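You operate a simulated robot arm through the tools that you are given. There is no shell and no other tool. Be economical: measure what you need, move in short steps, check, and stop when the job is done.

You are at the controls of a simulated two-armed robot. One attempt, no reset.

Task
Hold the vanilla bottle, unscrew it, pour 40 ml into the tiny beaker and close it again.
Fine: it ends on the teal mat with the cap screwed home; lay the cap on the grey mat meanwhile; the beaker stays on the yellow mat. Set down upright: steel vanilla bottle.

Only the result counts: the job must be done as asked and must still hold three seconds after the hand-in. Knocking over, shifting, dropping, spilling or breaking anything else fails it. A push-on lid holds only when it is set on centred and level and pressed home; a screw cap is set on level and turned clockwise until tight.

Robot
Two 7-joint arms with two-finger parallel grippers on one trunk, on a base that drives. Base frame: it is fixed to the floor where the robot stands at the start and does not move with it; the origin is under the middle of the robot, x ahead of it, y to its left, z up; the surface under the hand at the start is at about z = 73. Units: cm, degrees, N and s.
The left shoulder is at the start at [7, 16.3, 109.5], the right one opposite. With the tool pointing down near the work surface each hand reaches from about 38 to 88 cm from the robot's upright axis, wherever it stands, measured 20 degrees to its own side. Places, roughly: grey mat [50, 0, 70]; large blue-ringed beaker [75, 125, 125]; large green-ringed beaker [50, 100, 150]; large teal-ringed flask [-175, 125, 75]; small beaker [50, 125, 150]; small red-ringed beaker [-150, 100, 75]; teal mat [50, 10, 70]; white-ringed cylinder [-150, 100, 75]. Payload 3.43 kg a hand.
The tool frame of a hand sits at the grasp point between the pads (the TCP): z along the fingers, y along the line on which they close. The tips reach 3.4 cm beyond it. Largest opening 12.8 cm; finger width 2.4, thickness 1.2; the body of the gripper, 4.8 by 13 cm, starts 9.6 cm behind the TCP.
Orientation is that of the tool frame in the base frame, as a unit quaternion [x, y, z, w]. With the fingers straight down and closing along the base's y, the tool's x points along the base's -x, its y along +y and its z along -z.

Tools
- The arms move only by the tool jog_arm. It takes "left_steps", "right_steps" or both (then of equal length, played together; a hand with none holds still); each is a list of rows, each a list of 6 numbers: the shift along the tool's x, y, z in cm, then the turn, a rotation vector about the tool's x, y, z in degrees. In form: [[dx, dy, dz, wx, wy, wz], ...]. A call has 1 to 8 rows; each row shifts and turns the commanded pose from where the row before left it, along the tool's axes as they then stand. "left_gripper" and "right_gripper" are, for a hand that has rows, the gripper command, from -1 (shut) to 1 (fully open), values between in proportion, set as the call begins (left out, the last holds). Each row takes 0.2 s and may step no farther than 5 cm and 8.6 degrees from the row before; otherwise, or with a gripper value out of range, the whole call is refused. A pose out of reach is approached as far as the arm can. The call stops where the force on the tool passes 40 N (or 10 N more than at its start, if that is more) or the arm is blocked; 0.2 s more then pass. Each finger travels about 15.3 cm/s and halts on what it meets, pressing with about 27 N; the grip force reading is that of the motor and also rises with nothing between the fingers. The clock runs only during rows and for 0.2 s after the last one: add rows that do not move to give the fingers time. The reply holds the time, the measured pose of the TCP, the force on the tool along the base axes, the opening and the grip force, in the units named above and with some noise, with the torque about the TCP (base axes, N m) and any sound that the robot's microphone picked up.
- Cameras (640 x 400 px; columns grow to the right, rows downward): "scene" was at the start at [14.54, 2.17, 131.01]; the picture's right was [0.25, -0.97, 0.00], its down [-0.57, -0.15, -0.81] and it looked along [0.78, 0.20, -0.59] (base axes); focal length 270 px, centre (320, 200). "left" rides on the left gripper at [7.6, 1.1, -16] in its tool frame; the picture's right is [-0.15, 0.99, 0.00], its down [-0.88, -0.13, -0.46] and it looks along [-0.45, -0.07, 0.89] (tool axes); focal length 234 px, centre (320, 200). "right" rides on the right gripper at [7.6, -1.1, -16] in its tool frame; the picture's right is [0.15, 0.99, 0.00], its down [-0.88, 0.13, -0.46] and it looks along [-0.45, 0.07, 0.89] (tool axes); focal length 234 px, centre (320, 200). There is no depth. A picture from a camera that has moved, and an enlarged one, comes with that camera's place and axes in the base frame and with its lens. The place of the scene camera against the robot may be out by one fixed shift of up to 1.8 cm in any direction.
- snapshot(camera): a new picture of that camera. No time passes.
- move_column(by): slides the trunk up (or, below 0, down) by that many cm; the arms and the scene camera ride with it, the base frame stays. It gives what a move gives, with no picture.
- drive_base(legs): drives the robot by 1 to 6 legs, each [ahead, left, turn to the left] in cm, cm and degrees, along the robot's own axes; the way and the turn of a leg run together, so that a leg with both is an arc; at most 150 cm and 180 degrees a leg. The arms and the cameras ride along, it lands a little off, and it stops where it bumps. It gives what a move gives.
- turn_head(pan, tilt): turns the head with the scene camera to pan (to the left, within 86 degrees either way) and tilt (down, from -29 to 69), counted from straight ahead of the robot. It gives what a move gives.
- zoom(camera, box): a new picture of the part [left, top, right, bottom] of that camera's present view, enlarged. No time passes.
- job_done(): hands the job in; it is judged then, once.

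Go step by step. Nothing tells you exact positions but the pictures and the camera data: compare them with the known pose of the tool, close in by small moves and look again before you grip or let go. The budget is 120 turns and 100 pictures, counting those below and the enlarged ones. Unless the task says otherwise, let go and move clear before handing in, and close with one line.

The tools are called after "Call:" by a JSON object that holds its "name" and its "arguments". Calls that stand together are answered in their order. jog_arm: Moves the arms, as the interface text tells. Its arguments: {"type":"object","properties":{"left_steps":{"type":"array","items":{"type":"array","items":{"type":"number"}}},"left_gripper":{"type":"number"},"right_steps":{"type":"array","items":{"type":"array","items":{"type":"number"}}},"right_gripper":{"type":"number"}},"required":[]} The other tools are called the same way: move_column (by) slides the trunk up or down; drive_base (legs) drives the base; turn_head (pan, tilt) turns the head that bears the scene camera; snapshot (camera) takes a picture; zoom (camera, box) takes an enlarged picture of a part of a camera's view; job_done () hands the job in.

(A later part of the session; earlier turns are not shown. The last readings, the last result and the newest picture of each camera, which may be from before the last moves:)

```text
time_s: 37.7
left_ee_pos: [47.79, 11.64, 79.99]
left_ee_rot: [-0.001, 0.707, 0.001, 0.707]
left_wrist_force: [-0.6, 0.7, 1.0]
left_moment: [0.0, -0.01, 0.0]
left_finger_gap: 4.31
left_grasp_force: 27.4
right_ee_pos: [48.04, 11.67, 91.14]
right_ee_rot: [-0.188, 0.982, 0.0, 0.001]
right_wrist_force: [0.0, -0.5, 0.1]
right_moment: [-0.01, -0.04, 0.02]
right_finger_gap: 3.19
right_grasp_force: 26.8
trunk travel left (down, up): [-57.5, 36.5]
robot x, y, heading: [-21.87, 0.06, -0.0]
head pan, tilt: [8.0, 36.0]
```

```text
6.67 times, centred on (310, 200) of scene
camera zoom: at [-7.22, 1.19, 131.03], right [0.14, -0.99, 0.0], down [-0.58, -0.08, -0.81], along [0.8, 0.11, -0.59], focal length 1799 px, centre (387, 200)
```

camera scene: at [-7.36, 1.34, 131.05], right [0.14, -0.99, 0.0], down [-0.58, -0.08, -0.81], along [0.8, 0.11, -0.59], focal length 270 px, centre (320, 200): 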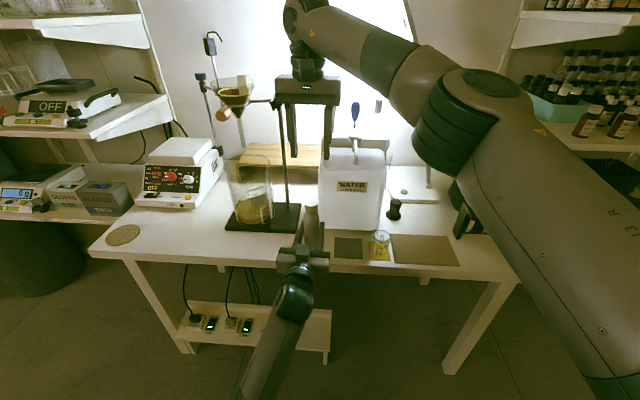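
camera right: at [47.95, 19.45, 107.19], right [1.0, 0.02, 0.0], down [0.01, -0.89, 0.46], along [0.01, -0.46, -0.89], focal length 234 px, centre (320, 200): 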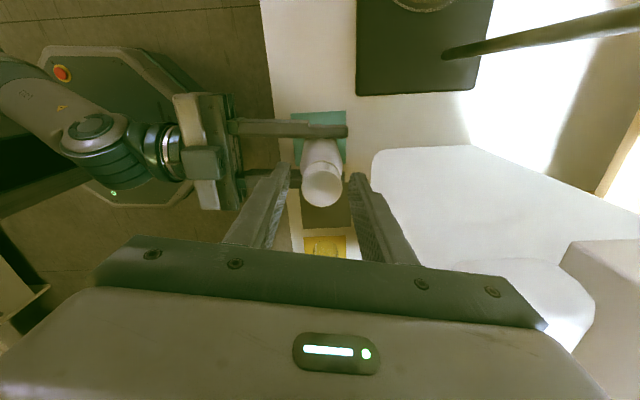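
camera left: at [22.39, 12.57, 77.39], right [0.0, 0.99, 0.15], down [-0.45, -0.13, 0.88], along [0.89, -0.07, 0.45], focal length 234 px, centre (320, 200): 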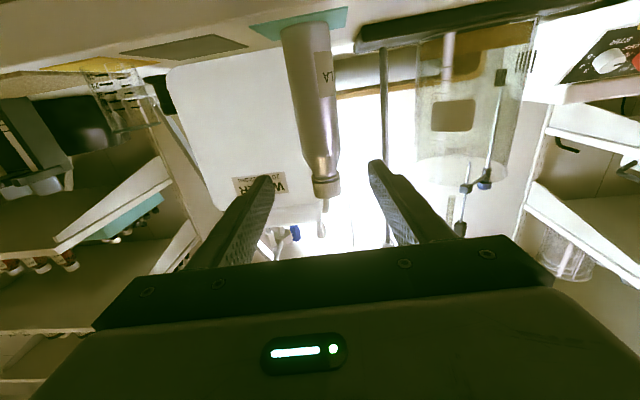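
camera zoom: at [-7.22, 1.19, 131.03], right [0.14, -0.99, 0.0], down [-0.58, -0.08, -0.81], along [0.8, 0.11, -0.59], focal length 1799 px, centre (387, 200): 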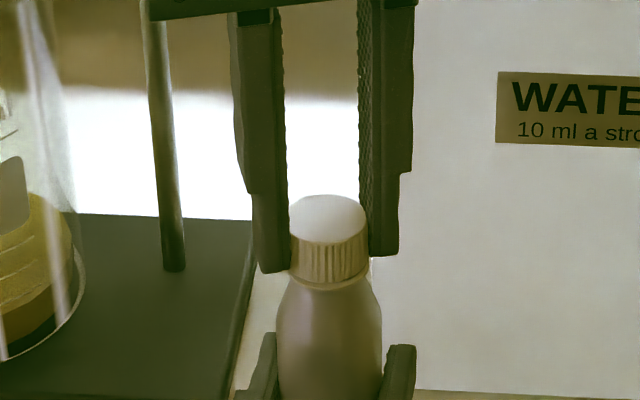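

All forces vanished, so the cap is probably free. I'll lift gently and check.

Call:
{"name": "jog_arm", "arguments": {"right_steps": [[0, 0, -0.3, 0, 0, 0], [0, 0, -0.4, 0, 0, 0], [0, 0, -0.5, 0, 0, 0]]}}

Call:
{"name": "zoom", "arguments": {"camera": "scene", "box": [270, 170, 350, 230]}}

```text
time_s: 38.5
left_ee_pos: [47.77, 11.7, 79.98]
left_ee_rot: [-0.001, 0.707, 0.001, 0.707]
left_wrist_force: [0.1, -0.4, 0.0]
left_moment: [-0.01, 0.04, 0.02]
left_finger_gap: 4.3
left_grasp_force: 27.5
right_ee_pos: [48.02, 11.6, 92.3]
right_ee_rot: [-0.188, 0.982, 0.0, 0.0]
right_wrist_force: [-0.4, -0.3, 0.4]
right_moment: [0.01, -0.02, 0.01]
right_finger_gap: 3.18
right_grasp_force: 26.7
trunk travel left (down, up): [-57.5, 36.5]
robot x, y, heading: [-21.87, 0.03, 0.2]
head pan, tilt: [8.0, 36.0]
```

```text
6.67 times, centred on (310, 200) of scene
camera zoom: at [-7.23, 1.19, 131.03], right [0.14, -0.99, 0.0], down [-0.58, -0.08, -0.81], along [0.8, 0.11, -0.59], focal length 1799 px, centre (387, 200)
```

zoom: 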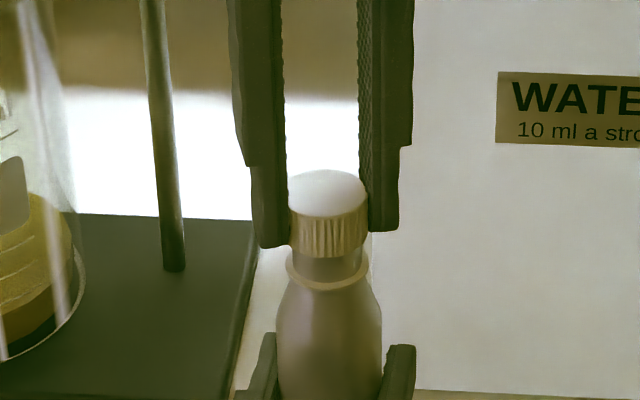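

The cap is off and held. I'll raise it, square the wrist and carry it above the grey mat.

Call:
{"name": "jog_arm", "arguments": {"right_steps": [[0, 0, -2, 0, 0, 7.2], [0, 0, -2, 0, 0, 7.2], [0, 0, -2, 0, 0, 7.2], [0, -4, 0, 0, 0, 0], [-0.6, -4, 0, 0, 0, 0], [-0.6, -3.2, 0, 0, 0, 0], [0, 0, 4, 0, 0, 0], [0, 0, 4, 0, 0, 0]]}}

Call:
{"name": "snapshot", "arguments": {"camera": "right"}}

Call:
{"name": "zoom", "arguments": {"camera": "scene", "box": [270, 170, 410, 270]}}

```text
time_s: 39.7
left_ee_pos: [47.8, 11.78, 79.87]
left_ee_rot: [-0.001, 0.708, 0.001, 0.706]
left_wrist_force: [0.1, 0.7, 0.9]
left_moment: [-0.01, -0.01, 0.01]
left_finger_gap: 4.3
left_grasp_force: 26.5
right_ee_pos: [48.33, 4.74, 98.52]
right_ee_rot: [-0.005, 1.0, 0.006, 0.002]
right_wrist_force: [-0.3, 0.5, -0.6]
right_moment: [0.03, -0.01, 0.0]
right_finger_gap: 3.2
right_grasp_force: 26.6
trunk travel left (down, up): [-57.5, 36.5]
robot x, y, heading: [-21.48, -0.21, 0.2]
head pan, tilt: [8.0, 36.0]
stopped in row 6 (right hand): the force on the tool passed its limit at 45 N (the readings are from after the stop); the commanded pose is now the measured one
```

```text
69 pictures are left
camera right: at [40.69, 3.26, 114.54], right [-0.16, 0.99, 0.01], down [0.88, 0.13, 0.46], along [0.45, 0.08, -0.89], focal length 234 px, centre (320, 200)
```

right: 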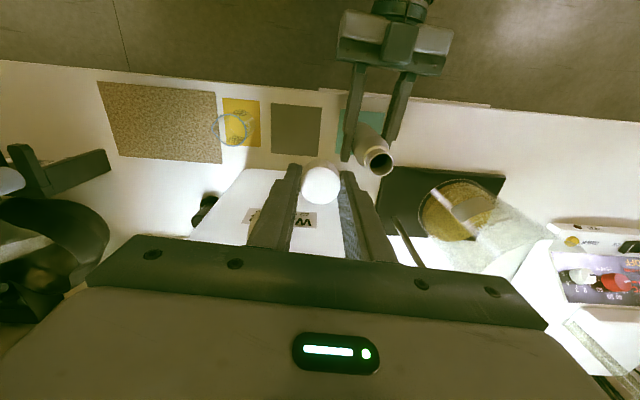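

```text
4.00 times, centred on (340, 220) of scene
camera zoom: at [-7.26, 1.29, 131.04], right [0.14, -0.99, 0.0], down [-0.58, -0.08, -0.81], along [0.8, 0.11, -0.59], focal length 1079 px, centre (240, 120)
```

zoom: 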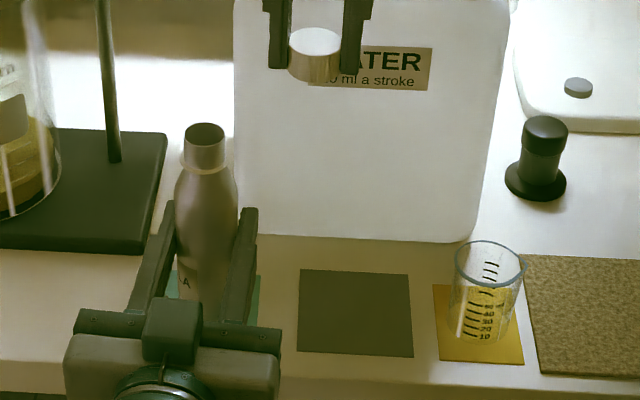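

The move tripped a force limit at about y=4.7. I need to see whether the hand touched the jug's pump or the stand.

Call:
{"name": "snapshot", "arguments": {"camera": "scene"}}

Call:
{"name": "zoom", "arguments": {"camera": "scene", "box": [260, 90, 420, 210]}}

Call:
{"name": "snapshot", "arguments": {"camera": "left"}}

```text
67 pictures are left
camera scene: at [-7.26, 1.29, 131.04], right [0.14, -0.99, 0.0], down [-0.58, -0.08, -0.81], along [0.8, 0.11, -0.59], focal length 270 px, centre (320, 200)
```

scene: 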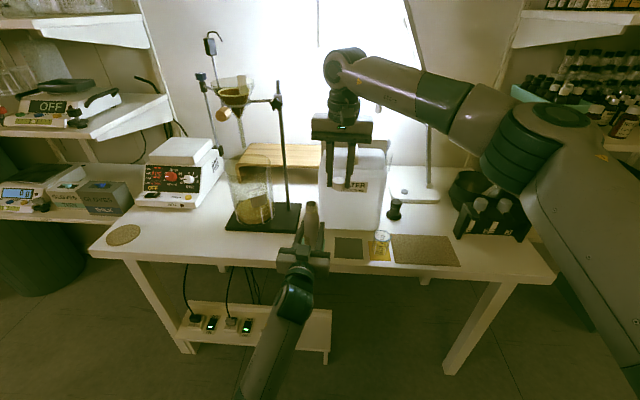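

```text
3.33 times, centred on (340, 150) of scene
camera zoom: at [-7.26, 1.29, 131.04], right [0.14, -0.99, 0.0], down [-0.58, -0.08, -0.81], along [0.8, 0.11, -0.59], focal length 900 px, centre (253, 367)
```

zoom: 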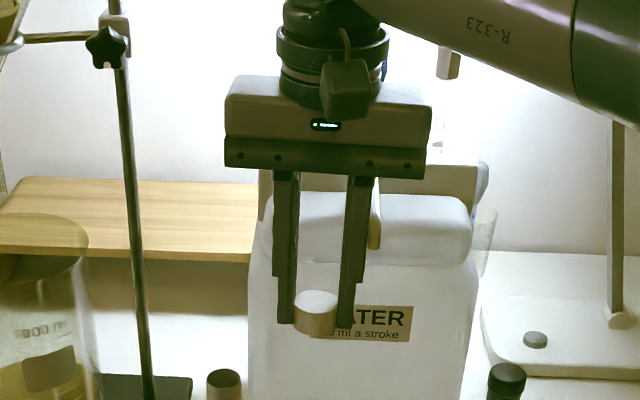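

```text
65 pictures are left
camera left: at [31.75, 12.81, 72.35], right [0.0, 0.99, 0.15], down [-0.45, -0.13, 0.88], along [0.89, -0.06, 0.45], focal length 234 px, centre (320, 200)
```

left: 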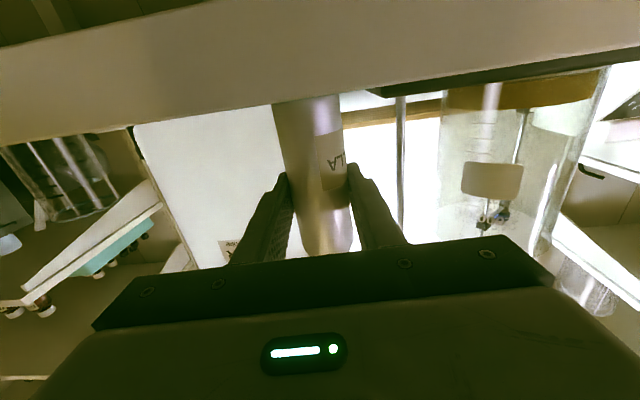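

The right finger brushed the pump spout, which reaches out to about (50, 0, 99.8). The jug itself hasn't moved. To stay clear I'll rest the cap back on the neck and regrip it with the hand tilted toward the robot.

Call:
{"name": "jog_arm", "arguments": {"right_steps": [[0.1, 2.3, 0, 0.69, 0.23, 0.57], [0.1, 2.3, 0, 0, 0, 0], [0.1, 2.3, 0, 0, 0, 0], [0, 0, 2.5, 0, 0, 0], [0, 0, 2.2, 0, 0, 0], [0, 0, 1.2, 0, 0, 0], [0, 0, 0, 0, 0, 0]]}}

Call:
{"name": "zoom", "arguments": {"camera": "scene", "box": [270, 170, 350, 230]}}

Call:
{"name": "zoom", "arguments": {"camera": "right", "box": [270, 110, 370, 210]}}

```text
time_s: 41.3
left_ee_pos: [47.7, 11.72, 80.05]
left_ee_rot: [-0.001, 0.708, 0.001, 0.706]
left_wrist_force: [4.1, -0.3, -6.0]
left_moment: [-0.13, -0.05, -0.03]
left_finger_gap: 4.29
left_grasp_force: 26.9
right_ee_pos: [48.01, 11.45, 92.58]
right_ee_rot: [0.0, 1.0, 0.001, 0.0]
right_wrist_force: [-1.5, -0.4, 16.7]
right_moment: [0.18, -0.02, 0.01]
right_finger_gap: 3.17
right_grasp_force: 27.2
trunk travel left (down, up): [-57.5, 36.5]
robot x, y, heading: [-21.94, -0.03, 0.3]
head pan, tilt: [8.0, 36.0]
```

```text
6.67 times, centred on (310, 200) of scene
camera zoom: at [-7.29, 1.2, 131.06], right [0.14, -0.99, 0.0], down [-0.58, -0.08, -0.81], along [0.8, 0.11, -0.59], focal length 1799 px, centre (387, 200)
```

zoom: 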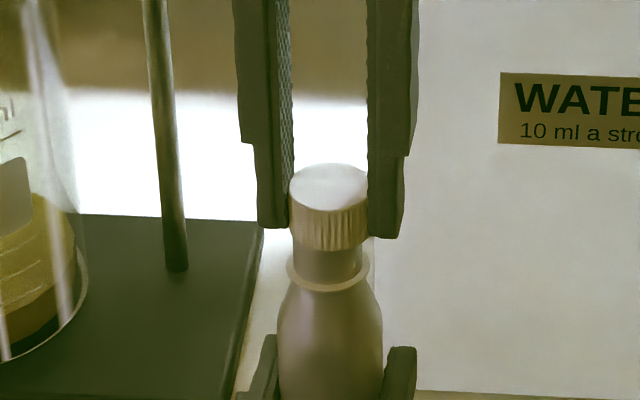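

```text
4.00 times, centred on (320, 160) of right
camera zoom: at [40.39, 10.28, 108.81], right [-0.15, 0.99, 0.0], down [0.88, 0.13, 0.46], along [0.45, 0.07, -0.89], focal length 937 px, centre (320, 360)
```

zoom: 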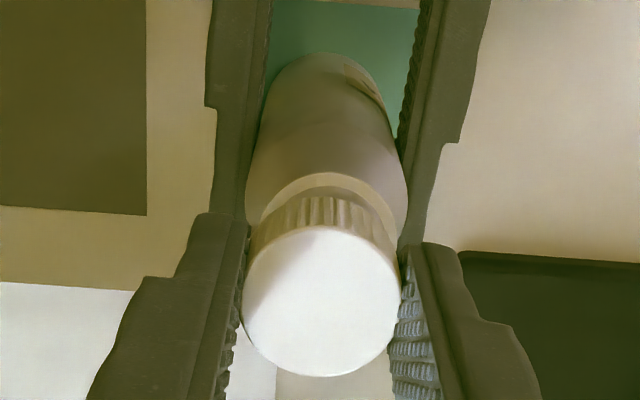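

The cap is resting on the rim. The torque says contact is on the +y side, so I'll lift slightly, shift +0.25 in y and lower again.

Call:
{"name": "jog_arm", "arguments": {"right_steps": [[0, 0, -0.4, 0, 0, 0], [0, 0.25, 0, 0, 0, 0], [0, 0, 0.5, 0, 0, 0], [0, 0, 0.4, 0, 0, 0], [0, 0, 0.4, 0, 0, 0], [0, 0, 0, 0, 0, 0]]}}

Call:
{"name": "zoom", "arguments": {"camera": "scene", "box": [270, 170, 350, 230]}}

```text
time_s: 42.7
left_ee_pos: [47.81, 11.64, 80.13]
left_ee_rot: [0.0, 0.707, 0.001, 0.707]
left_wrist_force: [0.0, 0.1, 0.0]
left_moment: [-0.03, 0.01, 0.04]
left_finger_gap: 4.3
left_grasp_force: 26.5
right_ee_pos: [47.96, 11.8, 91.59]
right_ee_rot: [0.0, 1.0, 0.0, -0.001]
right_wrist_force: [0.3, -0.5, -0.7]
right_moment: [0.01, 0.01, 0.01]
right_finger_gap: 3.17
right_grasp_force: 26.7
trunk travel left (down, up): [-57.5, 36.5]
robot x, y, heading: [-22.34, -0.09, 0.0]
head pan, tilt: [8.0, 36.0]
```

```text
6.67 times, centred on (310, 200) of scene
camera zoom: at [-7.23, 1.2, 131.03], right [0.14, -0.99, 0.0], down [-0.58, -0.08, -0.81], along [0.8, 0.11, -0.59], focal length 1799 px, centre (387, 200)
```

zoom: 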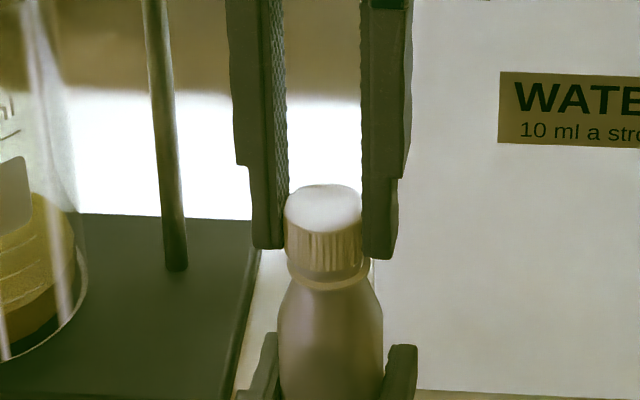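

The cap slid over the neck. I'll lower it the last bit, open and tilt the hand.

Call:
{"name": "jog_arm", "arguments": {"right_steps": [[0, 0, 0.3, 0, 0, 0], [0, 0, 0.15, 0, 0, 0], [0, 0, 0, 0, 0, 0]]}}

Call:
{"name": "jog_arm", "arguments": {"right_steps": [[0, 0, 0, 0, 0, 0], [0, 0, 0, 0, 0, 0], [0, 0, 0, 0, 0, 0]], "right_gripper": -0.25}}

Call:
{"name": "zoom", "arguments": {"camera": "scene", "box": [270, 170, 350, 230]}}

```text
time_s: 43.5
left_ee_pos: [47.87, 11.69, 79.91]
left_ee_rot: [-0.001, 0.708, 0.001, 0.707]
left_wrist_force: [-5.2, 3.4, -3.0]
left_moment: [-0.18, -0.39, 0.03]
left_finger_gap: 4.29
left_grasp_force: 26.8
right_ee_pos: [48.06, 11.79, 91.27]
right_ee_rot: [0.0, 1.0, 0.001, 0.0]
right_wrist_force: [5.8, -3.6, 3.4]
right_moment: [-0.13, -0.16, 0.0]
right_finger_gap: 3.18
right_grasp_force: 26.5
trunk travel left (down, up): [-57.5, 36.5]
robot x, y, heading: [-21.82, 0.14, 0.3]
head pan, tilt: [8.0, 36.0]
```

```text
time_s: 44.3
left_ee_pos: [47.81, 11.67, 80.2]
left_ee_rot: [-0.001, 0.708, -0.001, 0.706]
left_wrist_force: [0.6, 0.0, 0.1]
left_moment: [0.01, 0.01, 0.01]
left_finger_gap: 4.3
left_grasp_force: 27.3
right_ee_pos: [48.1, 11.74, 91.24]
right_ee_rot: [0.001, 1.0, 0.0, -0.001]
right_wrist_force: [-0.4, 0.2, -0.2]
right_moment: [-0.01, -0.02, -0.03]
right_finger_gap: 4.78
right_grasp_force: 0.2
trunk travel left (down, up): [-57.5, 36.5]
robot x, y, heading: [-22.02, -0.08, 0.4]
head pan, tilt: [8.0, 36.0]
```

```text
6.67 times, centred on (310, 200) of scene
camera zoom: at [-7.21, 1.2, 131.03], right [0.14, -0.99, 0.0], down [-0.58, -0.08, -0.81], along [0.8, 0.11, -0.59], focal length 1799 px, centre (387, 200)
```

zoom: 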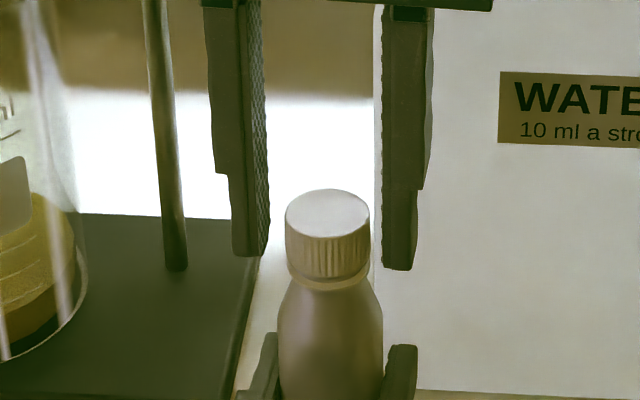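

The cap rests on the neck. I'll tilt the open right hand 25° toward the robot around the cap, then check.

Call:
{"name": "jog_arm", "arguments": {"right_steps": [[1.1, -0.05, 0.2, 0, 0, 0], [0, 0, 0, 0, -8.4, 0], [0, 0, 0, 0, -8.4, 0], [0, 0, 0, 0, -8.4, 0], [0, 0, 0, 0, 0, 0]]}}

Call:
{"name": "zoom", "arguments": {"camera": "scene", "box": [270, 170, 350, 230]}}

Call:
{"name": "snapshot", "arguments": {"camera": "right"}}

```text
time_s: 45.5
left_ee_pos: [47.77, 11.64, 79.96]
left_ee_rot: [-0.001, 0.707, 0.001, 0.707]
left_wrist_force: [0.2, 0.2, -1.3]
left_moment: [-0.03, 0.01, 0.0]
left_finger_gap: 4.27
left_grasp_force: 27.2
right_ee_pos: [46.97, 11.72, 91.03]
right_ee_rot: [0.0, 0.976, 0.001, 0.218]
right_wrist_force: [1.2, -0.5, -0.3]
right_moment: [0.05, -0.02, -0.02]
right_finger_gap: 4.81
right_grasp_force: 0.1
trunk travel left (down, up): [-57.5, 36.5]
robot x, y, heading: [-21.9, 0.26, -0.0]
head pan, tilt: [8.0, 36.0]
```

```text
6.67 times, centred on (310, 200) of scene
camera zoom: at [-7.19, 1.21, 131.03], right [0.14, -0.99, 0.0], down [-0.58, -0.08, -0.81], along [0.8, 0.11, -0.59], focal length 1799 px, centre (387, 200)
```

zoom: 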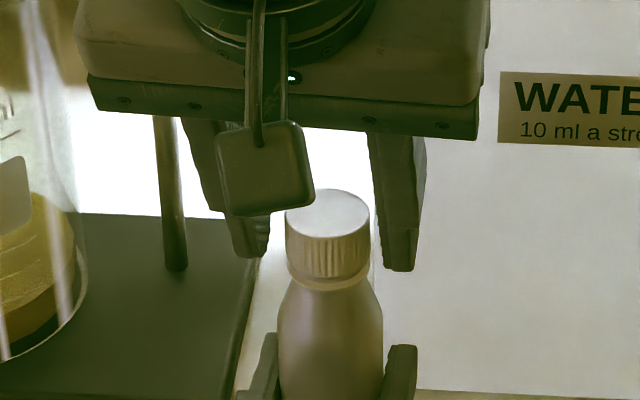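

```text
59 pictures are left
camera right: at [33.3, 10.51, 102.36], right [-0.13, 0.99, -0.06], down [0.6, 0.13, 0.79], along [0.79, 0.07, -0.61], focal length 234 px, centre (320, 200)
```

right: 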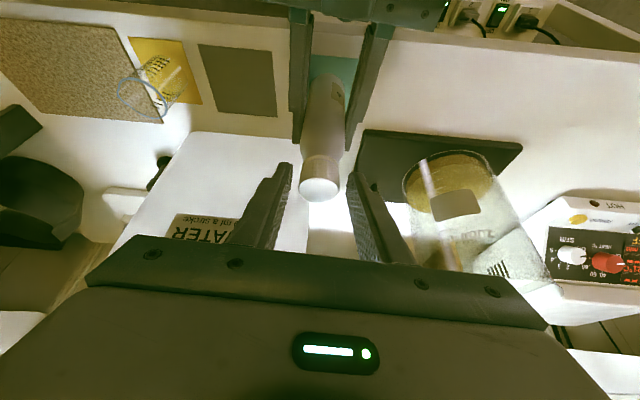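

The hand is clear and straddles the cap. I'll grip, lift straight up 4 cm and move over to the grey mat.

Call:
{"name": "jog_arm", "arguments": {"right_steps": [[0, 0, 0, 0, 0, 0], [0, 0, 0, 0, 0, 0], [0, 0, 0, 0, 0, 0], [-0.85, 0, -1.81, 0, 0, 0], [-0.85, 0, -1.81, 0, 0, 0], [0, 0, 0, 0, 0, 0]], "right_gripper": -1}}

Call:
{"name": "zoom", "arguments": {"camera": "scene", "box": [260, 150, 360, 230]}}

```text
time_s: 46.9
left_ee_pos: [47.83, 11.73, 80.11]
left_ee_rot: [-0.001, 0.706, 0.0, 0.708]
left_wrist_force: [2.7, 4.4, 20.4]
left_moment: [-0.63, -0.08, -0.01]
left_finger_gap: 4.24
left_grasp_force: 27.3
right_ee_pos: [46.99, 11.69, 94.94]
right_ee_rot: [0.0, 0.976, 0.001, 0.217]
right_wrist_force: [-2.0, -5.1, -21.9]
right_moment: [-0.11, 0.7, -0.03]
right_finger_gap: 3.15
right_grasp_force: 27.3
trunk travel left (down, up): [-57.5, 36.5]
robot x, y, heading: [-22.14, -0.29, 0.1]
head pan, tilt: [8.0, 36.0]
```

```text
5.00 times, centred on (310, 190) of scene
camera zoom: at [-7.19, 1.19, 131.03], right [0.14, -0.99, 0.0], down [-0.58, -0.08, -0.81], along [0.8, 0.11, -0.59], focal length 1349 px, centre (370, 250)
```

zoom: 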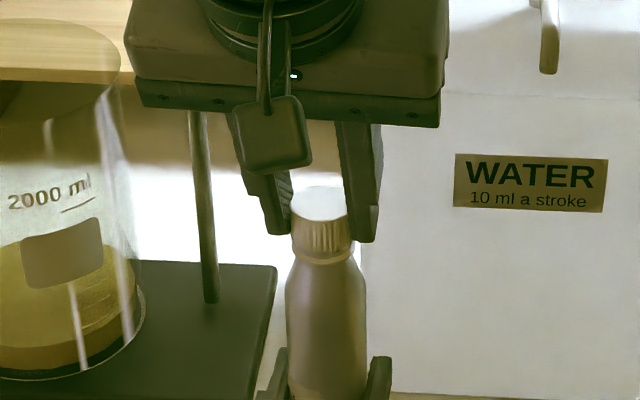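

The cap re-engaged its thread, so the bottle slid up through the left grip. I'll push it back down the same distance so it stands on the mat again.

Call:
{"name": "jog_arm", "arguments": {"right_steps": [[0.43, 0, 0.9, 0, 0, 0], [0.43, 0, 0.9, 0, 0, 0], [0.43, 0, 0.9, 0, 0, 0], [0.3, 0, 0.64, 0, 0, 0], [0, 0, 0, 0, 0, 0]]}}

Call:
{"name": "zoom", "arguments": {"camera": "scene", "box": [270, 170, 350, 230]}}

Call:
{"name": "snapshot", "arguments": {"camera": "left"}}

```text
time_s: 48.1
left_ee_pos: [47.75, 11.68, 79.91]
left_ee_rot: [-0.001, 0.708, 0.001, 0.706]
left_wrist_force: [-4.4, 4.8, -19.8]
left_moment: [-0.42, 0.08, 0.03]
left_finger_gap: 4.26
left_grasp_force: 27.2
right_ee_pos: [47.15, 11.55, 91.46]
right_ee_rot: [0.0, 0.976, 0.001, 0.218]
right_wrist_force: [3.6, -3.7, 18.6]
right_moment: [-0.08, -0.78, -0.06]
right_finger_gap: 3.17
right_grasp_force: 27.3
trunk travel left (down, up): [-57.5, 36.5]
robot x, y, heading: [-21.93, 0.33, 0.0]
head pan, tilt: [8.0, 36.0]
```

```text
6.67 times, centred on (310, 200) of scene
camera zoom: at [-7.22, 1.2, 131.03], right [0.14, -0.99, 0.0], down [-0.58, -0.08, -0.81], along [0.8, 0.11, -0.59], focal length 1799 px, centre (387, 200)
```

zoom: 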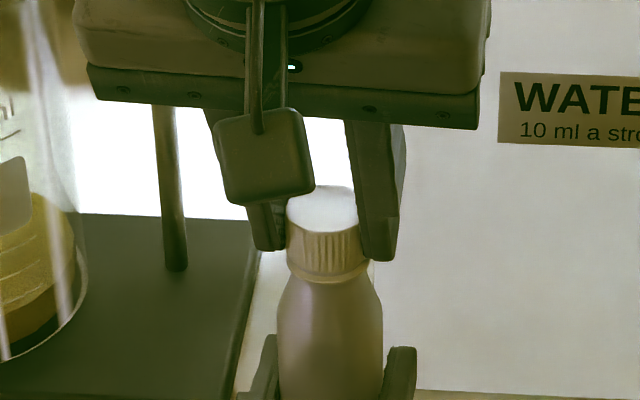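

```text
56 pictures are left
camera left: at [31.74, 12.71, 72.32], right [0.0, 0.99, 0.15], down [-0.45, -0.13, 0.88], along [0.89, -0.07, 0.45], focal length 234 px, centre (320, 200)
```

left: 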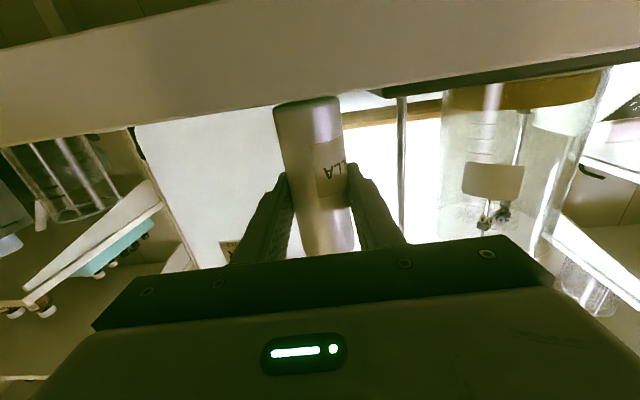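

The bottle is nearly down, perhaps 0.4 cm high. I'll push a little more, watching the force.

Call:
{"name": "jog_arm", "arguments": {"right_steps": [[0.085, 0, 0.18, 0, 0, 0], [0.085, 0, 0.18, 0, 0, 0], [0, 0, 0, 0, 0, 0]]}}

Call:
{"name": "zoom", "arguments": {"camera": "left", "box": [250, 70, 380, 170]}}

```text
time_s: 48.9
left_ee_pos: [47.75, 11.69, 80.13]
left_ee_rot: [-0.001, 0.708, 0.001, 0.706]
left_wrist_force: [3.7, 4.9, -20.8]
left_moment: [-0.32, 0.05, -0.01]
left_finger_gap: 4.22
left_grasp_force: 26.5
right_ee_pos: [47.02, 11.73, 91.07]
right_ee_rot: [0.0, 0.976, 0.001, 0.218]
right_wrist_force: [-1.8, -5.3, 25.8]
right_moment: [-0.2, -0.37, -0.07]
right_finger_gap: 3.18
right_grasp_force: 27.2
trunk travel left (down, up): [-57.5, 36.5]
robot x, y, heading: [-21.95, -0.18, 0.0]
head pan, tilt: [8.0, 36.0]
```

```text
4.00 times, centred on (315, 120) of left
camera zoom: at [31.75, 12.73, 72.39], right [0.0, 0.99, 0.15], down [-0.45, -0.13, 0.88], along [0.89, -0.06, 0.45], focal length 937 px, centre (340, 520)
```

zoom: 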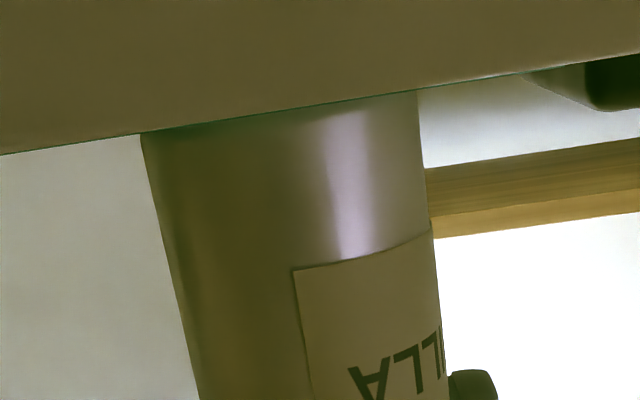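

The bottle is down on the mat again. I'll open the right hand, bring it upright, wind it clockwise and unscrew again.

Call:
{"name": "jog_arm", "arguments": {"right_steps": [[0, 0, 0, 0, 0, 0], [0, 0, 0, 0, 0, 0], [0, 0, 0, 0, 8.4, 0], [0, 0, 0, 0, 8.4, 0], [0, 0, 0, 0, 8.4, 0], [-0.95, 0, 0, 0, 0, 0], [0, 0, 0, 0, 0, 8.5], [0, 0, 0, 0, 0, 8.5]], "right_gripper": -0.2}}

Call:
{"name": "jog_arm", "arguments": {"right_steps": [[0, 0, 0, 0, 0, 8.5], [0, 0, 0, 0, 0, 8.5], [0, 0, 0, 0, 0, 8.5], [0, 0, 0, 0, 0, 8.5], [0, 0, 0, 0, 0, 8.5], [0, 0, 0, 0, 0, 8.5], [0, 0, 0, 0, 0, 8.5], [0, 0, 0, 0, 0, 8.5]]}}

Call:
{"name": "snapshot", "arguments": {"camera": "right"}}

Call:
{"name": "zoom", "arguments": {"camera": "scene", "box": [270, 170, 350, 230]}}

```text
time_s: 50.7
left_ee_pos: [47.88, 11.75, 80.05]
left_ee_rot: [0.0, 0.707, 0.0, 0.707]
left_wrist_force: [0.3, 1.3, -1.5]
left_moment: [-0.03, 0.02, 0.0]
left_finger_gap: 4.24
left_grasp_force: 27.1
right_ee_pos: [47.82, 11.75, 90.84]
right_ee_rot: [0.149, 0.989, 0.0, -0.001]
right_wrist_force: [-0.3, -0.4, 0.2]
right_moment: [-0.01, 0.01, -0.03]
right_finger_gap: 5.11
right_grasp_force: 0.2
trunk travel left (down, up): [-57.5, 36.5]
robot x, y, heading: [-21.9, -0.1, 0.2]
head pan, tilt: [8.0, 36.0]
```

```text
time_s: 52.5
left_ee_pos: [47.84, 11.77, 80.0]
left_ee_rot: [0.0, 0.707, 0.001, 0.708]
left_wrist_force: [0.6, -0.7, -1.1]
left_moment: [-0.04, -0.02, -0.01]
left_finger_gap: 4.2
left_grasp_force: 27.1
right_ee_pos: [47.93, 11.84, 90.89]
right_ee_rot: [0.676, 0.737, 0.0, -0.001]
right_wrist_force: [0.2, 0.3, 0.0]
right_moment: [0.01, 0.0, -0.03]
right_finger_gap: 5.09
right_grasp_force: 0.0
trunk travel left (down, up): [-57.5, 36.5]
robot x, y, heading: [-22.23, 0.11, 0.3]
head pan, tilt: [8.0, 36.0]
```

```text
54 pictures are left
camera right: at [46.09, 19.12, 107.03], right [0.97, 0.23, 0.0], down [0.21, -0.87, 0.45], along [0.1, -0.44, -0.89], focal length 234 px, centre (320, 200)
```

right: 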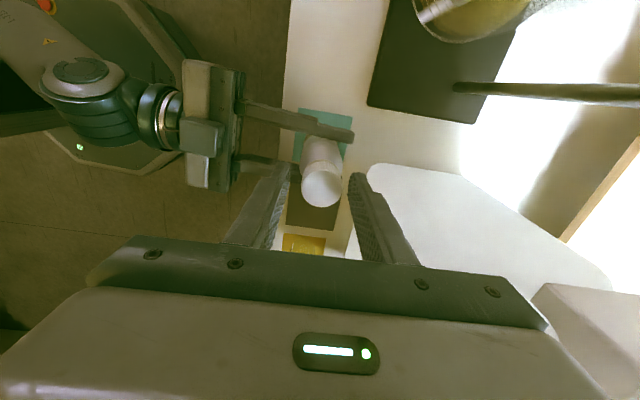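

```text
6.67 times, centred on (310, 200) of scene
camera zoom: at [-7.22, 1.2, 131.03], right [0.14, -0.99, 0.0], down [-0.58, -0.08, -0.81], along [0.8, 0.11, -0.59], focal length 1799 px, centre (387, 200)
```

zoom: 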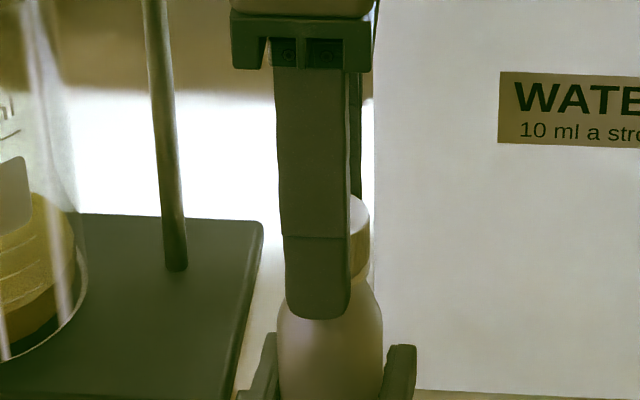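

Positioned. I'll grip and turn counter-clockwise to free it.

Call:
{"name": "jog_arm", "arguments": {"right_steps": [[-0.1, 0.05, -0.1, 0, 0, 0], [0, 0, 0, 0, 0, 0]]}}

Call:
{"name": "jog_arm", "arguments": {"right_steps": [[0, 0, 0, 0, 0, 0], [0, 0, 0, 0, 0, 0], [0, 0, 0, 0, 0, -8.5], [0, 0, 0, 0, 0, -8.5], [0, 0, 0, 0, 0, -8.5], [0, 0, 0, 0, 0, -8.5], [0, 0, 0, 0, 0, -8.5], [0, 0, 0, 0, 0, -8.5]], "right_gripper": -1}}

Call:
{"name": "jog_arm", "arguments": {"right_steps": [[0, 0, 0, 0, 0, -8.5], [0, 0, 0, 0, 0, -8.5], [0, 0, 0, 0, 0, -8.5], [0, 0, 0, 0, 0, -8.5], [0, 0, 0, 0, 0, -8.5], [0, 0, 0, 0, 0, -8.5], [0, 0, 0, 0, 0, -8.5], [0, 0, 0, 0, 0, -8.5]]}}

Call:
{"name": "jog_arm", "arguments": {"right_steps": [[0, 0, -0.3, 0, 0, 0], [0, 0, -0.2, 0, 0, 0], [0, 0, 0, 0, 0, 0]]}}

Call:
{"name": "zoom", "arguments": {"camera": "scene", "box": [270, 170, 350, 230]}}

```text
time_s: 53.1
left_ee_pos: [47.8, 11.71, 80.06]
left_ee_rot: [0.0, 0.707, 0.0, 0.707]
left_wrist_force: [0.8, 0.1, -0.8]
left_moment: [0.03, 0.01, -0.01]
left_finger_gap: 4.2
left_grasp_force: 26.7
right_ee_pos: [47.85, 11.63, 90.98]
right_ee_rot: [0.675, 0.737, -0.001, -0.001]
right_wrist_force: [-1.2, 0.3, -0.3]
right_moment: [0.02, -0.01, 0.0]
right_finger_gap: 5.11
right_grasp_force: 0.1
trunk travel left (down, up): [-57.5, 36.5]
robot x, y, heading: [-21.71, -0.07, 0.2]
head pan, tilt: [8.0, 36.0]
```

```text
time_s: 54.9
left_ee_pos: [47.8, 11.67, 80.03]
left_ee_rot: [0.0, 0.707, -0.001, 0.707]
left_wrist_force: [-2.1, -1.0, -1.9]
left_moment: [0.06, -0.12, 0.51]
left_finger_gap: 4.19
left_grasp_force: 27.6
right_ee_pos: [47.94, 11.62, 91.05]
right_ee_rot: [0.291, 0.957, 0.0, -0.001]
right_wrist_force: [2.0, 0.9, -1.2]
right_moment: [0.03, -0.04, -0.55]
right_finger_gap: 3.19
right_grasp_force: 26.5
trunk travel left (down, up): [-57.5, 36.5]
robot x, y, heading: [-22.27, 0.37, 0.3]
head pan, tilt: [8.0, 36.0]
```

```text
time_s: 56.7
left_ee_pos: [47.81, 11.6, 80.03]
left_ee_rot: [0.0, 0.707, 0.0, 0.707]
left_wrist_force: [0.7, -4.0, -1.3]
left_moment: [0.36, 0.04, 0.51]
left_finger_gap: 4.21
left_grasp_force: 27.0
right_ee_pos: [47.89, 11.72, 91.18]
right_ee_rot: [-0.293, 0.956, 0.001, -0.001]
right_wrist_force: [-1.6, 4.6, 0.1]
right_moment: [0.06, 0.02, -0.55]
right_finger_gap: 3.21
right_grasp_force: 27.4
trunk travel left (down, up): [-57.5, 36.5]
robot x, y, heading: [-22.05, 0.03, 0.1]
head pan, tilt: [8.0, 36.0]
```

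```text
time_s: 57.5
left_ee_pos: [47.88, 11.7, 80.19]
left_ee_rot: [0.0, 0.706, -0.001, 0.709]
left_wrist_force: [0.9, -4.1, 17.3]
left_moment: [0.26, 0.4, 0.31]
left_finger_gap: 4.23
left_grasp_force: 26.8
right_ee_pos: [47.92, 11.72, 91.53]
right_ee_rot: [-0.293, 0.956, 0.0, -0.001]
right_wrist_force: [-1.3, 5.3, -18.2]
right_moment: [0.18, -0.3, -0.3]
right_finger_gap: 3.15
right_grasp_force: 27.1
trunk travel left (down, up): [-57.5, 36.5]
robot x, y, heading: [-21.83, 0.12, -0.1]
head pan, tilt: [8.0, 36.0]
```

```text
6.67 times, centred on (310, 200) of scene
camera zoom: at [-7.21, 1.2, 131.03], right [0.14, -0.99, 0.0], down [-0.58, -0.08, -0.81], along [0.8, 0.11, -0.59], focal length 1799 px, centre (387, 200)
```

zoom: 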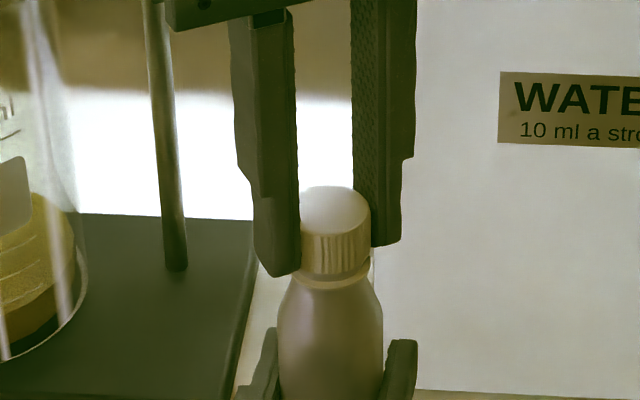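

There was steady 0.55 N·m torque and lifting still pulls on the bottle. I'll check whether the bottle turned in the left grip.

Call:
{"name": "snapshot", "arguments": {"camera": "left"}}

Call:
{"name": "zoom", "arguments": {"camera": "right", "box": [270, 110, 370, 210]}}

```text
51 pictures are left
camera left: at [31.84, 12.69, 72.55], right [0.0, 0.99, 0.15], down [-0.46, -0.13, 0.88], along [0.89, -0.07, 0.46], focal length 234 px, centre (320, 200)
```

left: 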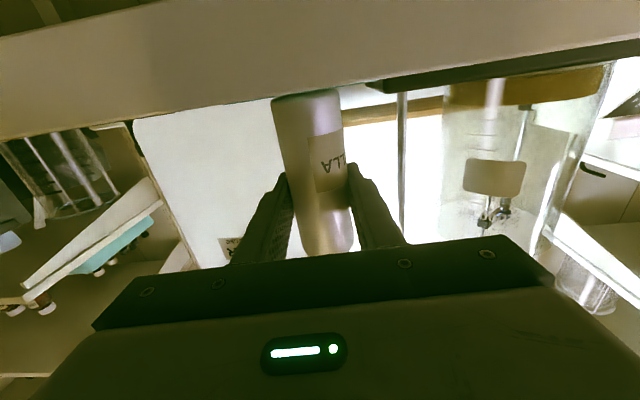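

```text
4.00 times, centred on (320, 160) of right
camera zoom: at [42.26, 6.39, 107.52], right [-0.68, 0.74, 0.0], down [0.66, 0.6, 0.45], along [0.33, 0.31, -0.89], focal length 937 px, centre (320, 360)
```

zoom: 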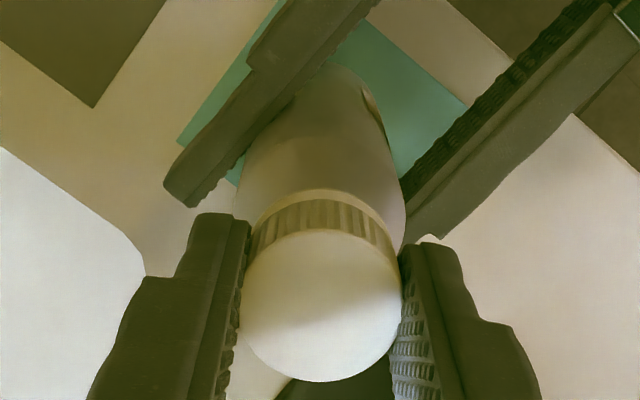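

The label didn't move, so the right fingers were slipping on a jammed cap. I'll undo the pull, then turn clockwise to re-seat the thread before unscrewing again.

Call:
{"name": "jog_arm", "arguments": {"right_steps": [[0, 0, 0.25, 0, 0, 0], [0, 0, 0.2, 0, 0, 0], [0, 0, 0, 0, 0, 0]]}}

Call:
{"name": "jog_arm", "arguments": {"right_steps": [[0, 0, 0, 0, 0, 0], [0, 0, 0, 0, 0, 0]], "right_gripper": -0.3}}

Call:
{"name": "jog_arm", "arguments": {"right_steps": [[0, 0, 0, 0, 0, 0], [0, 0, 0, 0, 0, 0], [0, 0, 0, 0, 0, 8], [0, 0, 0, 0, 0, 8]], "right_gripper": -1}}

Call:
{"name": "jog_arm", "arguments": {"right_steps": [[0, 0, 0, 0, 0, 8], [0, 0, 0, 0, 0, 8], [0, 0, 0, 0, 0, 8]]}}

Call:
{"name": "zoom", "arguments": {"camera": "scene", "box": [270, 170, 350, 230]}}

```text
time_s: 58.3
left_ee_pos: [47.8, 11.79, 79.99]
left_ee_rot: [-0.001, 0.708, 0.0, 0.707]
left_wrist_force: [4.0, -4.4, 9.5]
left_moment: [0.45, -0.1, 0.22]
left_finger_gap: 4.23
left_grasp_force: 27.0
right_ee_pos: [47.99, 11.62, 91.09]
right_ee_rot: [-0.294, 0.956, 0.001, 0.0]
right_wrist_force: [-2.5, 4.6, -9.0]
right_moment: [-0.04, 0.3, -0.17]
right_finger_gap: 3.17
right_grasp_force: 26.8
trunk travel left (down, up): [-57.5, 36.5]
robot x, y, heading: [-21.78, -0.46, 0.2]
head pan, tilt: [8.0, 36.0]
```

```text
time_s: 58.9
left_ee_pos: [47.73, 11.75, 79.98]
left_ee_rot: [-0.001, 0.708, 0.001, 0.706]
left_wrist_force: [-0.3, -1.6, 5.2]
left_moment: [-0.1, 0.03, 0.02]
left_finger_gap: 4.21
left_grasp_force: 27.2
right_ee_pos: [47.86, 11.45, 91.22]
right_ee_rot: [-0.292, 0.956, 0.0, 0.0]
right_wrist_force: [0.3, -0.1, 0.2]
right_moment: [0.0, 0.0, 0.0]
right_finger_gap: 4.46
right_grasp_force: 0.2
trunk travel left (down, up): [-57.5, 36.5]
robot x, y, heading: [-21.69, 0.2, 0.3]
head pan, tilt: [8.0, 36.0]
```

```text
time_s: 59.9
left_ee_pos: [47.71, 11.69, 80.03]
left_ee_rot: [0.0, 0.708, 0.0, 0.706]
left_wrist_force: [-0.7, -1.0, 0.4]
left_moment: [0.2, 0.12, 0.0]
left_finger_gap: 4.25
left_grasp_force: 27.5
right_ee_pos: [47.92, 11.68, 91.18]
right_ee_rot: [-0.156, 0.988, 0.001, 0.0]
right_wrist_force: [-0.4, 3.3, 0.9]
right_moment: [0.05, 0.01, -0.01]
right_finger_gap: 3.16
right_grasp_force: 26.8
trunk travel left (down, up): [-57.5, 36.5]
robot x, y, heading: [-22.55, 0.08, 0.2]
head pan, tilt: [8.0, 36.0]
```

```text
time_s: 60.7
left_ee_pos: [47.74, 11.59, 79.98]
left_ee_rot: [0.0, 0.708, 0.0, 0.706]
left_wrist_force: [0.2, -4.5, -1.3]
left_moment: [0.42, 0.03, 0.01]
left_finger_gap: 4.21
left_grasp_force: 26.8
right_ee_pos: [47.88, 11.68, 91.05]
right_ee_rot: [0.054, 0.999, 0.0, -0.001]
right_wrist_force: [-1.2, 4.1, 1.1]
right_moment: [0.12, 0.01, 0.04]
right_finger_gap: 3.15
right_grasp_force: 27.0
trunk travel left (down, up): [-57.5, 36.5]
robot x, y, heading: [-22.17, -0.19, -0.3]
head pan, tilt: [8.0, 36.0]
```

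```text
6.67 times, centred on (310, 200) of scene
camera zoom: at [-7.22, 1.2, 131.03], right [0.14, -0.99, 0.0], down [-0.58, -0.08, -0.81], along [0.8, 0.11, -0.59], focal length 1799 px, centre (387, 200)
```

zoom: 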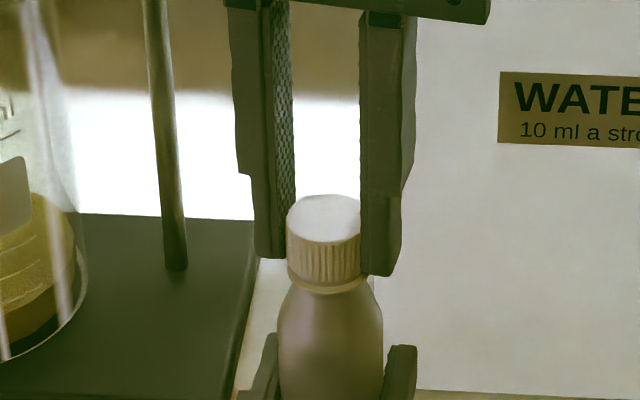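

Clockwise turns freely. I'll turn counter-clockwise again with a slight upward allowance, watching for where torque begins.

Call:
{"name": "jog_arm", "arguments": {"right_steps": [[0, 0, -0.02, 0, 0, -8], [0, 0, -0.02, 0, 0, -8], [0, 0, -0.02, 0, 0, -8]]}}

Call:
{"name": "jog_arm", "arguments": {"right_steps": [[0, 0, -0.02, 0, 0, -8], [0, 0, -0.02, 0, 0, -8]]}}

Call:
{"name": "jog_arm", "arguments": {"right_steps": [[0, 0, -0.02, 0, 0, -8], [0, 0, -0.02, 0, 0, -8]]}}

```text
time_s: 61.5
left_ee_pos: [47.81, 11.7, 80.06]
left_ee_rot: [-0.001, 0.707, 0.0, 0.707]
left_wrist_force: [-1.4, -5.9, -1.1]
left_moment: [0.47, -0.1, 0.02]
left_finger_gap: 4.18
left_grasp_force: 27.1
right_ee_pos: [47.88, 11.62, 91.14]
right_ee_rot: [-0.157, 0.988, 0.0, 0.0]
right_wrist_force: [1.9, 5.5, -0.5]
right_moment: [0.17, -0.04, 0.0]
right_finger_gap: 3.14
right_grasp_force: 27.0
trunk travel left (down, up): [-57.5, 36.5]
robot x, y, heading: [-21.66, -0.28, 0.1]
head pan, tilt: [8.0, 36.0]
```

```text
time_s: 62.1
left_ee_pos: [47.67, 11.75, 80.02]
left_ee_rot: [-0.001, 0.708, 0.0, 0.706]
left_wrist_force: [-3.5, -2.5, -2.3]
left_moment: [0.26, -0.27, 0.02]
left_finger_gap: 4.2
left_grasp_force: 27.0
right_ee_pos: [47.98, 11.55, 91.06]
right_ee_rot: [-0.293, 0.956, 0.0, 0.0]
right_wrist_force: [2.2, 3.0, -0.4]
right_moment: [0.08, -0.08, -0.09]
right_finger_gap: 3.18
right_grasp_force: 26.5
trunk travel left (down, up): [-57.5, 36.5]
robot x, y, heading: [-22.56, -0.02, -0.1]
head pan, tilt: [8.0, 36.0]
```

```text
time_s: 62.7
left_ee_pos: [47.75, 11.3, 80.04]
left_ee_rot: [0.001, 0.709, 0.0, 0.706]
left_wrist_force: [8.0, -21.0, -7.7]
left_moment: [1.18, 0.49, 0.1]
left_finger_gap: 4.54
left_grasp_force: 26.7
right_ee_pos: [48.25, 10.12, 91.22]
right_ee_rot: [-0.416, 0.909, 0.005, 0.0]
right_wrist_force: [-7.1, 17.0, 12.5]
right_moment: [0.76, 0.34, -0.06]
right_finger_gap: 3.19
right_grasp_force: 26.6
right hand out of reach, approached as far as the arm can: row 2
trunk travel left (down, up): [-57.5, 36.5]
robot x, y, heading: [-21.79, 0.1, 0.0]
head pan, tilt: [8.0, 36.0]
```

I ran past the wrist limit and pushed the bottle sideways. I'll back off the turn at once and check.

Call:
{"name": "jog_arm", "arguments": {"right_steps": [[0, 0, 0, 0, 0, 8], [0, 0, 0, 0, 0, 4], [0, 0, 0, 0, 0, 0]]}}

Call:
{"name": "zoom", "arguments": {"camera": "scene", "box": [270, 170, 350, 230]}}

```text
time_s: 63.5
left_ee_pos: [47.79, 11.52, 80.01]
left_ee_rot: [0.0, 0.708, 0.0, 0.706]
left_wrist_force: [5.1, -20.9, -9.7]
left_moment: [1.38, 0.51, -0.07]
left_finger_gap: 4.72
left_grasp_force: 26.9
right_ee_pos: [48.36, 9.97, 91.1]
right_ee_rot: [-0.326, 0.945, 0.001, 0.0]
right_wrist_force: [-5.9, 18.6, 12.4]
right_moment: [0.84, 0.17, -0.01]
right_finger_gap: 3.16
right_grasp_force: 27.1
trunk travel left (down, up): [-57.5, 36.5]
robot x, y, heading: [-21.85, -0.37, -0.1]
head pan, tilt: [8.0, 36.0]
```

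```text
6.67 times, centred on (310, 200) of scene
camera zoom: at [-7.27, 1.17, 131.03], right [0.14, -0.99, 0.0], down [-0.58, -0.08, -0.81], along [0.8, 0.11, -0.59], focal length 1799 px, centre (387, 200)
```

zoom: 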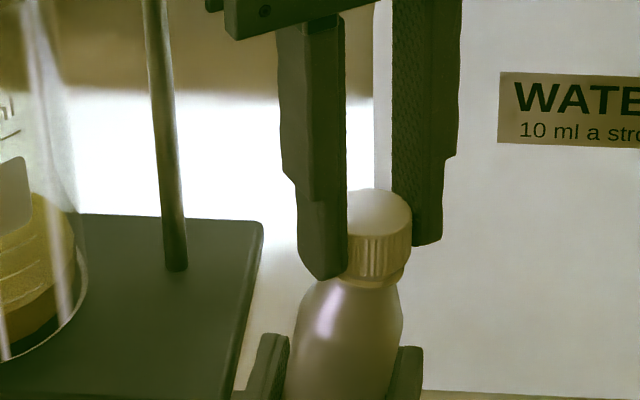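

The bottle is leaning toward −y. I'll shift the right hand back over the bottle axis to stand it upright again.

Call:
{"name": "jog_arm", "arguments": {"right_steps": [[-0.36, 0.79, 0, 0, 0, 0], [-0.37, 0.79, 0, 0, 0, 0], [0, 0, 0, 0, 0, 0]]}}

Call:
{"name": "zoom", "arguments": {"camera": "scene", "box": [260, 170, 360, 250]}}

Call:
{"name": "zoom", "arguments": {"camera": "left", "box": [200, 70, 430, 270]}}

```text
time_s: 64.3
left_ee_pos: [47.86, 11.74, 80.14]
left_ee_rot: [-0.001, 0.707, 0.001, 0.708]
left_wrist_force: [-5.7, -2.7, 0.5]
left_moment: [0.3, -0.43, -0.05]
left_finger_gap: 4.26
left_grasp_force: 27.0
right_ee_pos: [48.01, 11.49, 91.01]
right_ee_rot: [-0.326, 0.945, -0.001, -0.001]
right_wrist_force: [3.7, 3.3, -0.4]
right_moment: [0.03, -0.08, -0.02]
right_finger_gap: 3.18
right_grasp_force: 26.8
trunk travel left (down, up): [-57.5, 36.5]
robot x, y, heading: [-22.25, -0.12, 0.1]
head pan, tilt: [8.0, 36.0]
```

```text
5.00 times, centred on (310, 210) of scene
camera zoom: at [-7.24, 1.19, 131.03], right [0.14, -0.99, 0.0], down [-0.58, -0.08, -0.81], along [0.8, 0.11, -0.59], focal length 1349 px, centre (370, 150)
```

zoom: 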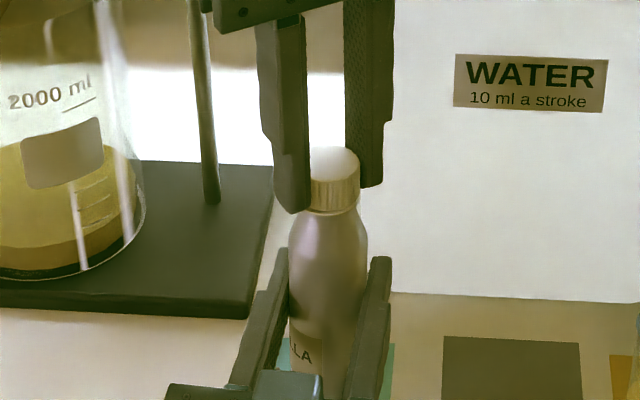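

```text
2.00 times, centred on (315, 170) of left
camera zoom: at [31.8, 12.74, 72.48], right [0.0, 0.99, 0.15], down [-0.46, -0.13, 0.88], along [0.89, -0.06, 0.45], focal length 468 px, centre (330, 260)
```

zoom: 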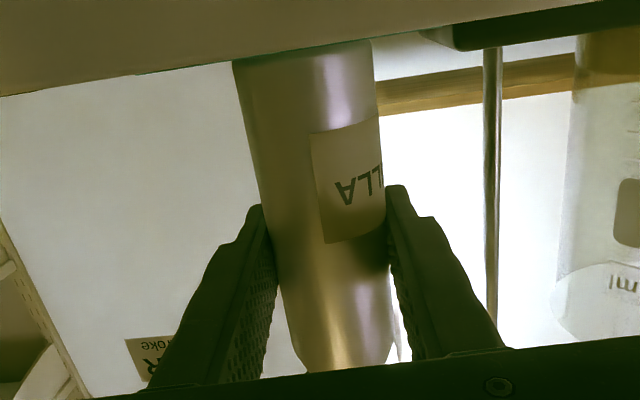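

The bottle is upright again. I'll test gently whether the cap now lifts free.

Call:
{"name": "jog_arm", "arguments": {"right_steps": [[0, 0, -0.1, 0, 0, 0], [0, 0, -0.1, 0, 0, 0], [0, 0, 0, 0, 0, 0]]}}

```text
time_s: 65.1
left_ee_pos: [47.8, 11.7, 80.19]
left_ee_rot: [-0.001, 0.707, 0.001, 0.707]
left_wrist_force: [-1.9, 1.0, 6.4]
left_moment: [0.06, -0.63, 0.02]
left_finger_gap: 4.2
left_grasp_force: 27.4
right_ee_pos: [47.99, 11.57, 91.24]
right_ee_rot: [-0.326, 0.946, 0.001, 0.0]
right_wrist_force: [4.0, -0.1, -1.7]
right_moment: [0.01, -0.01, -0.01]
right_finger_gap: 3.17
right_grasp_force: 26.8
trunk travel left (down, up): [-57.5, 36.5]
robot x, y, heading: [-22.13, 0.14, 0.3]
head pan, tilt: [8.0, 36.0]
```

Call:
{"name": "jog_arm", "arguments": {"right_steps": [[0, 0, -0.15, 0, 0, 0], [0, 0, -0.15, 0, 0, 0], [0, 0, 0, 0, 0, 0]]}}

Call:
{"name": "zoom", "arguments": {"camera": "scene", "box": [270, 170, 350, 230]}}

```text
time_s: 65.9
left_ee_pos: [47.82, 11.6, 80.27]
left_ee_rot: [-0.001, 0.707, 0.001, 0.708]
left_wrist_force: [0.7, 2.4, 9.2]
left_moment: [0.15, -0.69, 0.01]
left_finger_gap: 4.23
left_grasp_force: 27.3
right_ee_pos: [48.02, 11.6, 91.67]
right_ee_rot: [-0.326, 0.945, 0.002, 0.0]
right_wrist_force: [3.0, 0.4, -1.8]
right_moment: [0.02, -0.02, -0.01]
right_finger_gap: 3.17
right_grasp_force: 27.2
trunk travel left (down, up): [-57.5, 36.5]
robot x, y, heading: [-21.78, 0.18, 0.2]
head pan, tilt: [8.0, 36.0]
```

```text
6.67 times, centred on (310, 200) of scene
camera zoom: at [-7.3, 1.2, 131.05], right [0.14, -0.99, 0.0], down [-0.58, -0.08, -0.81], along [0.8, 0.11, -0.59], focal length 1799 px, centre (387, 200)
```

zoom: 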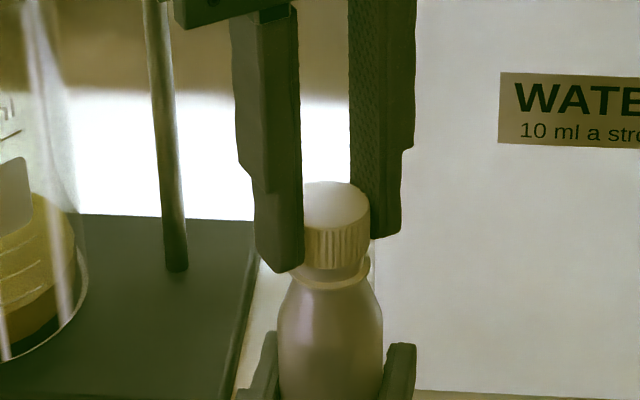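

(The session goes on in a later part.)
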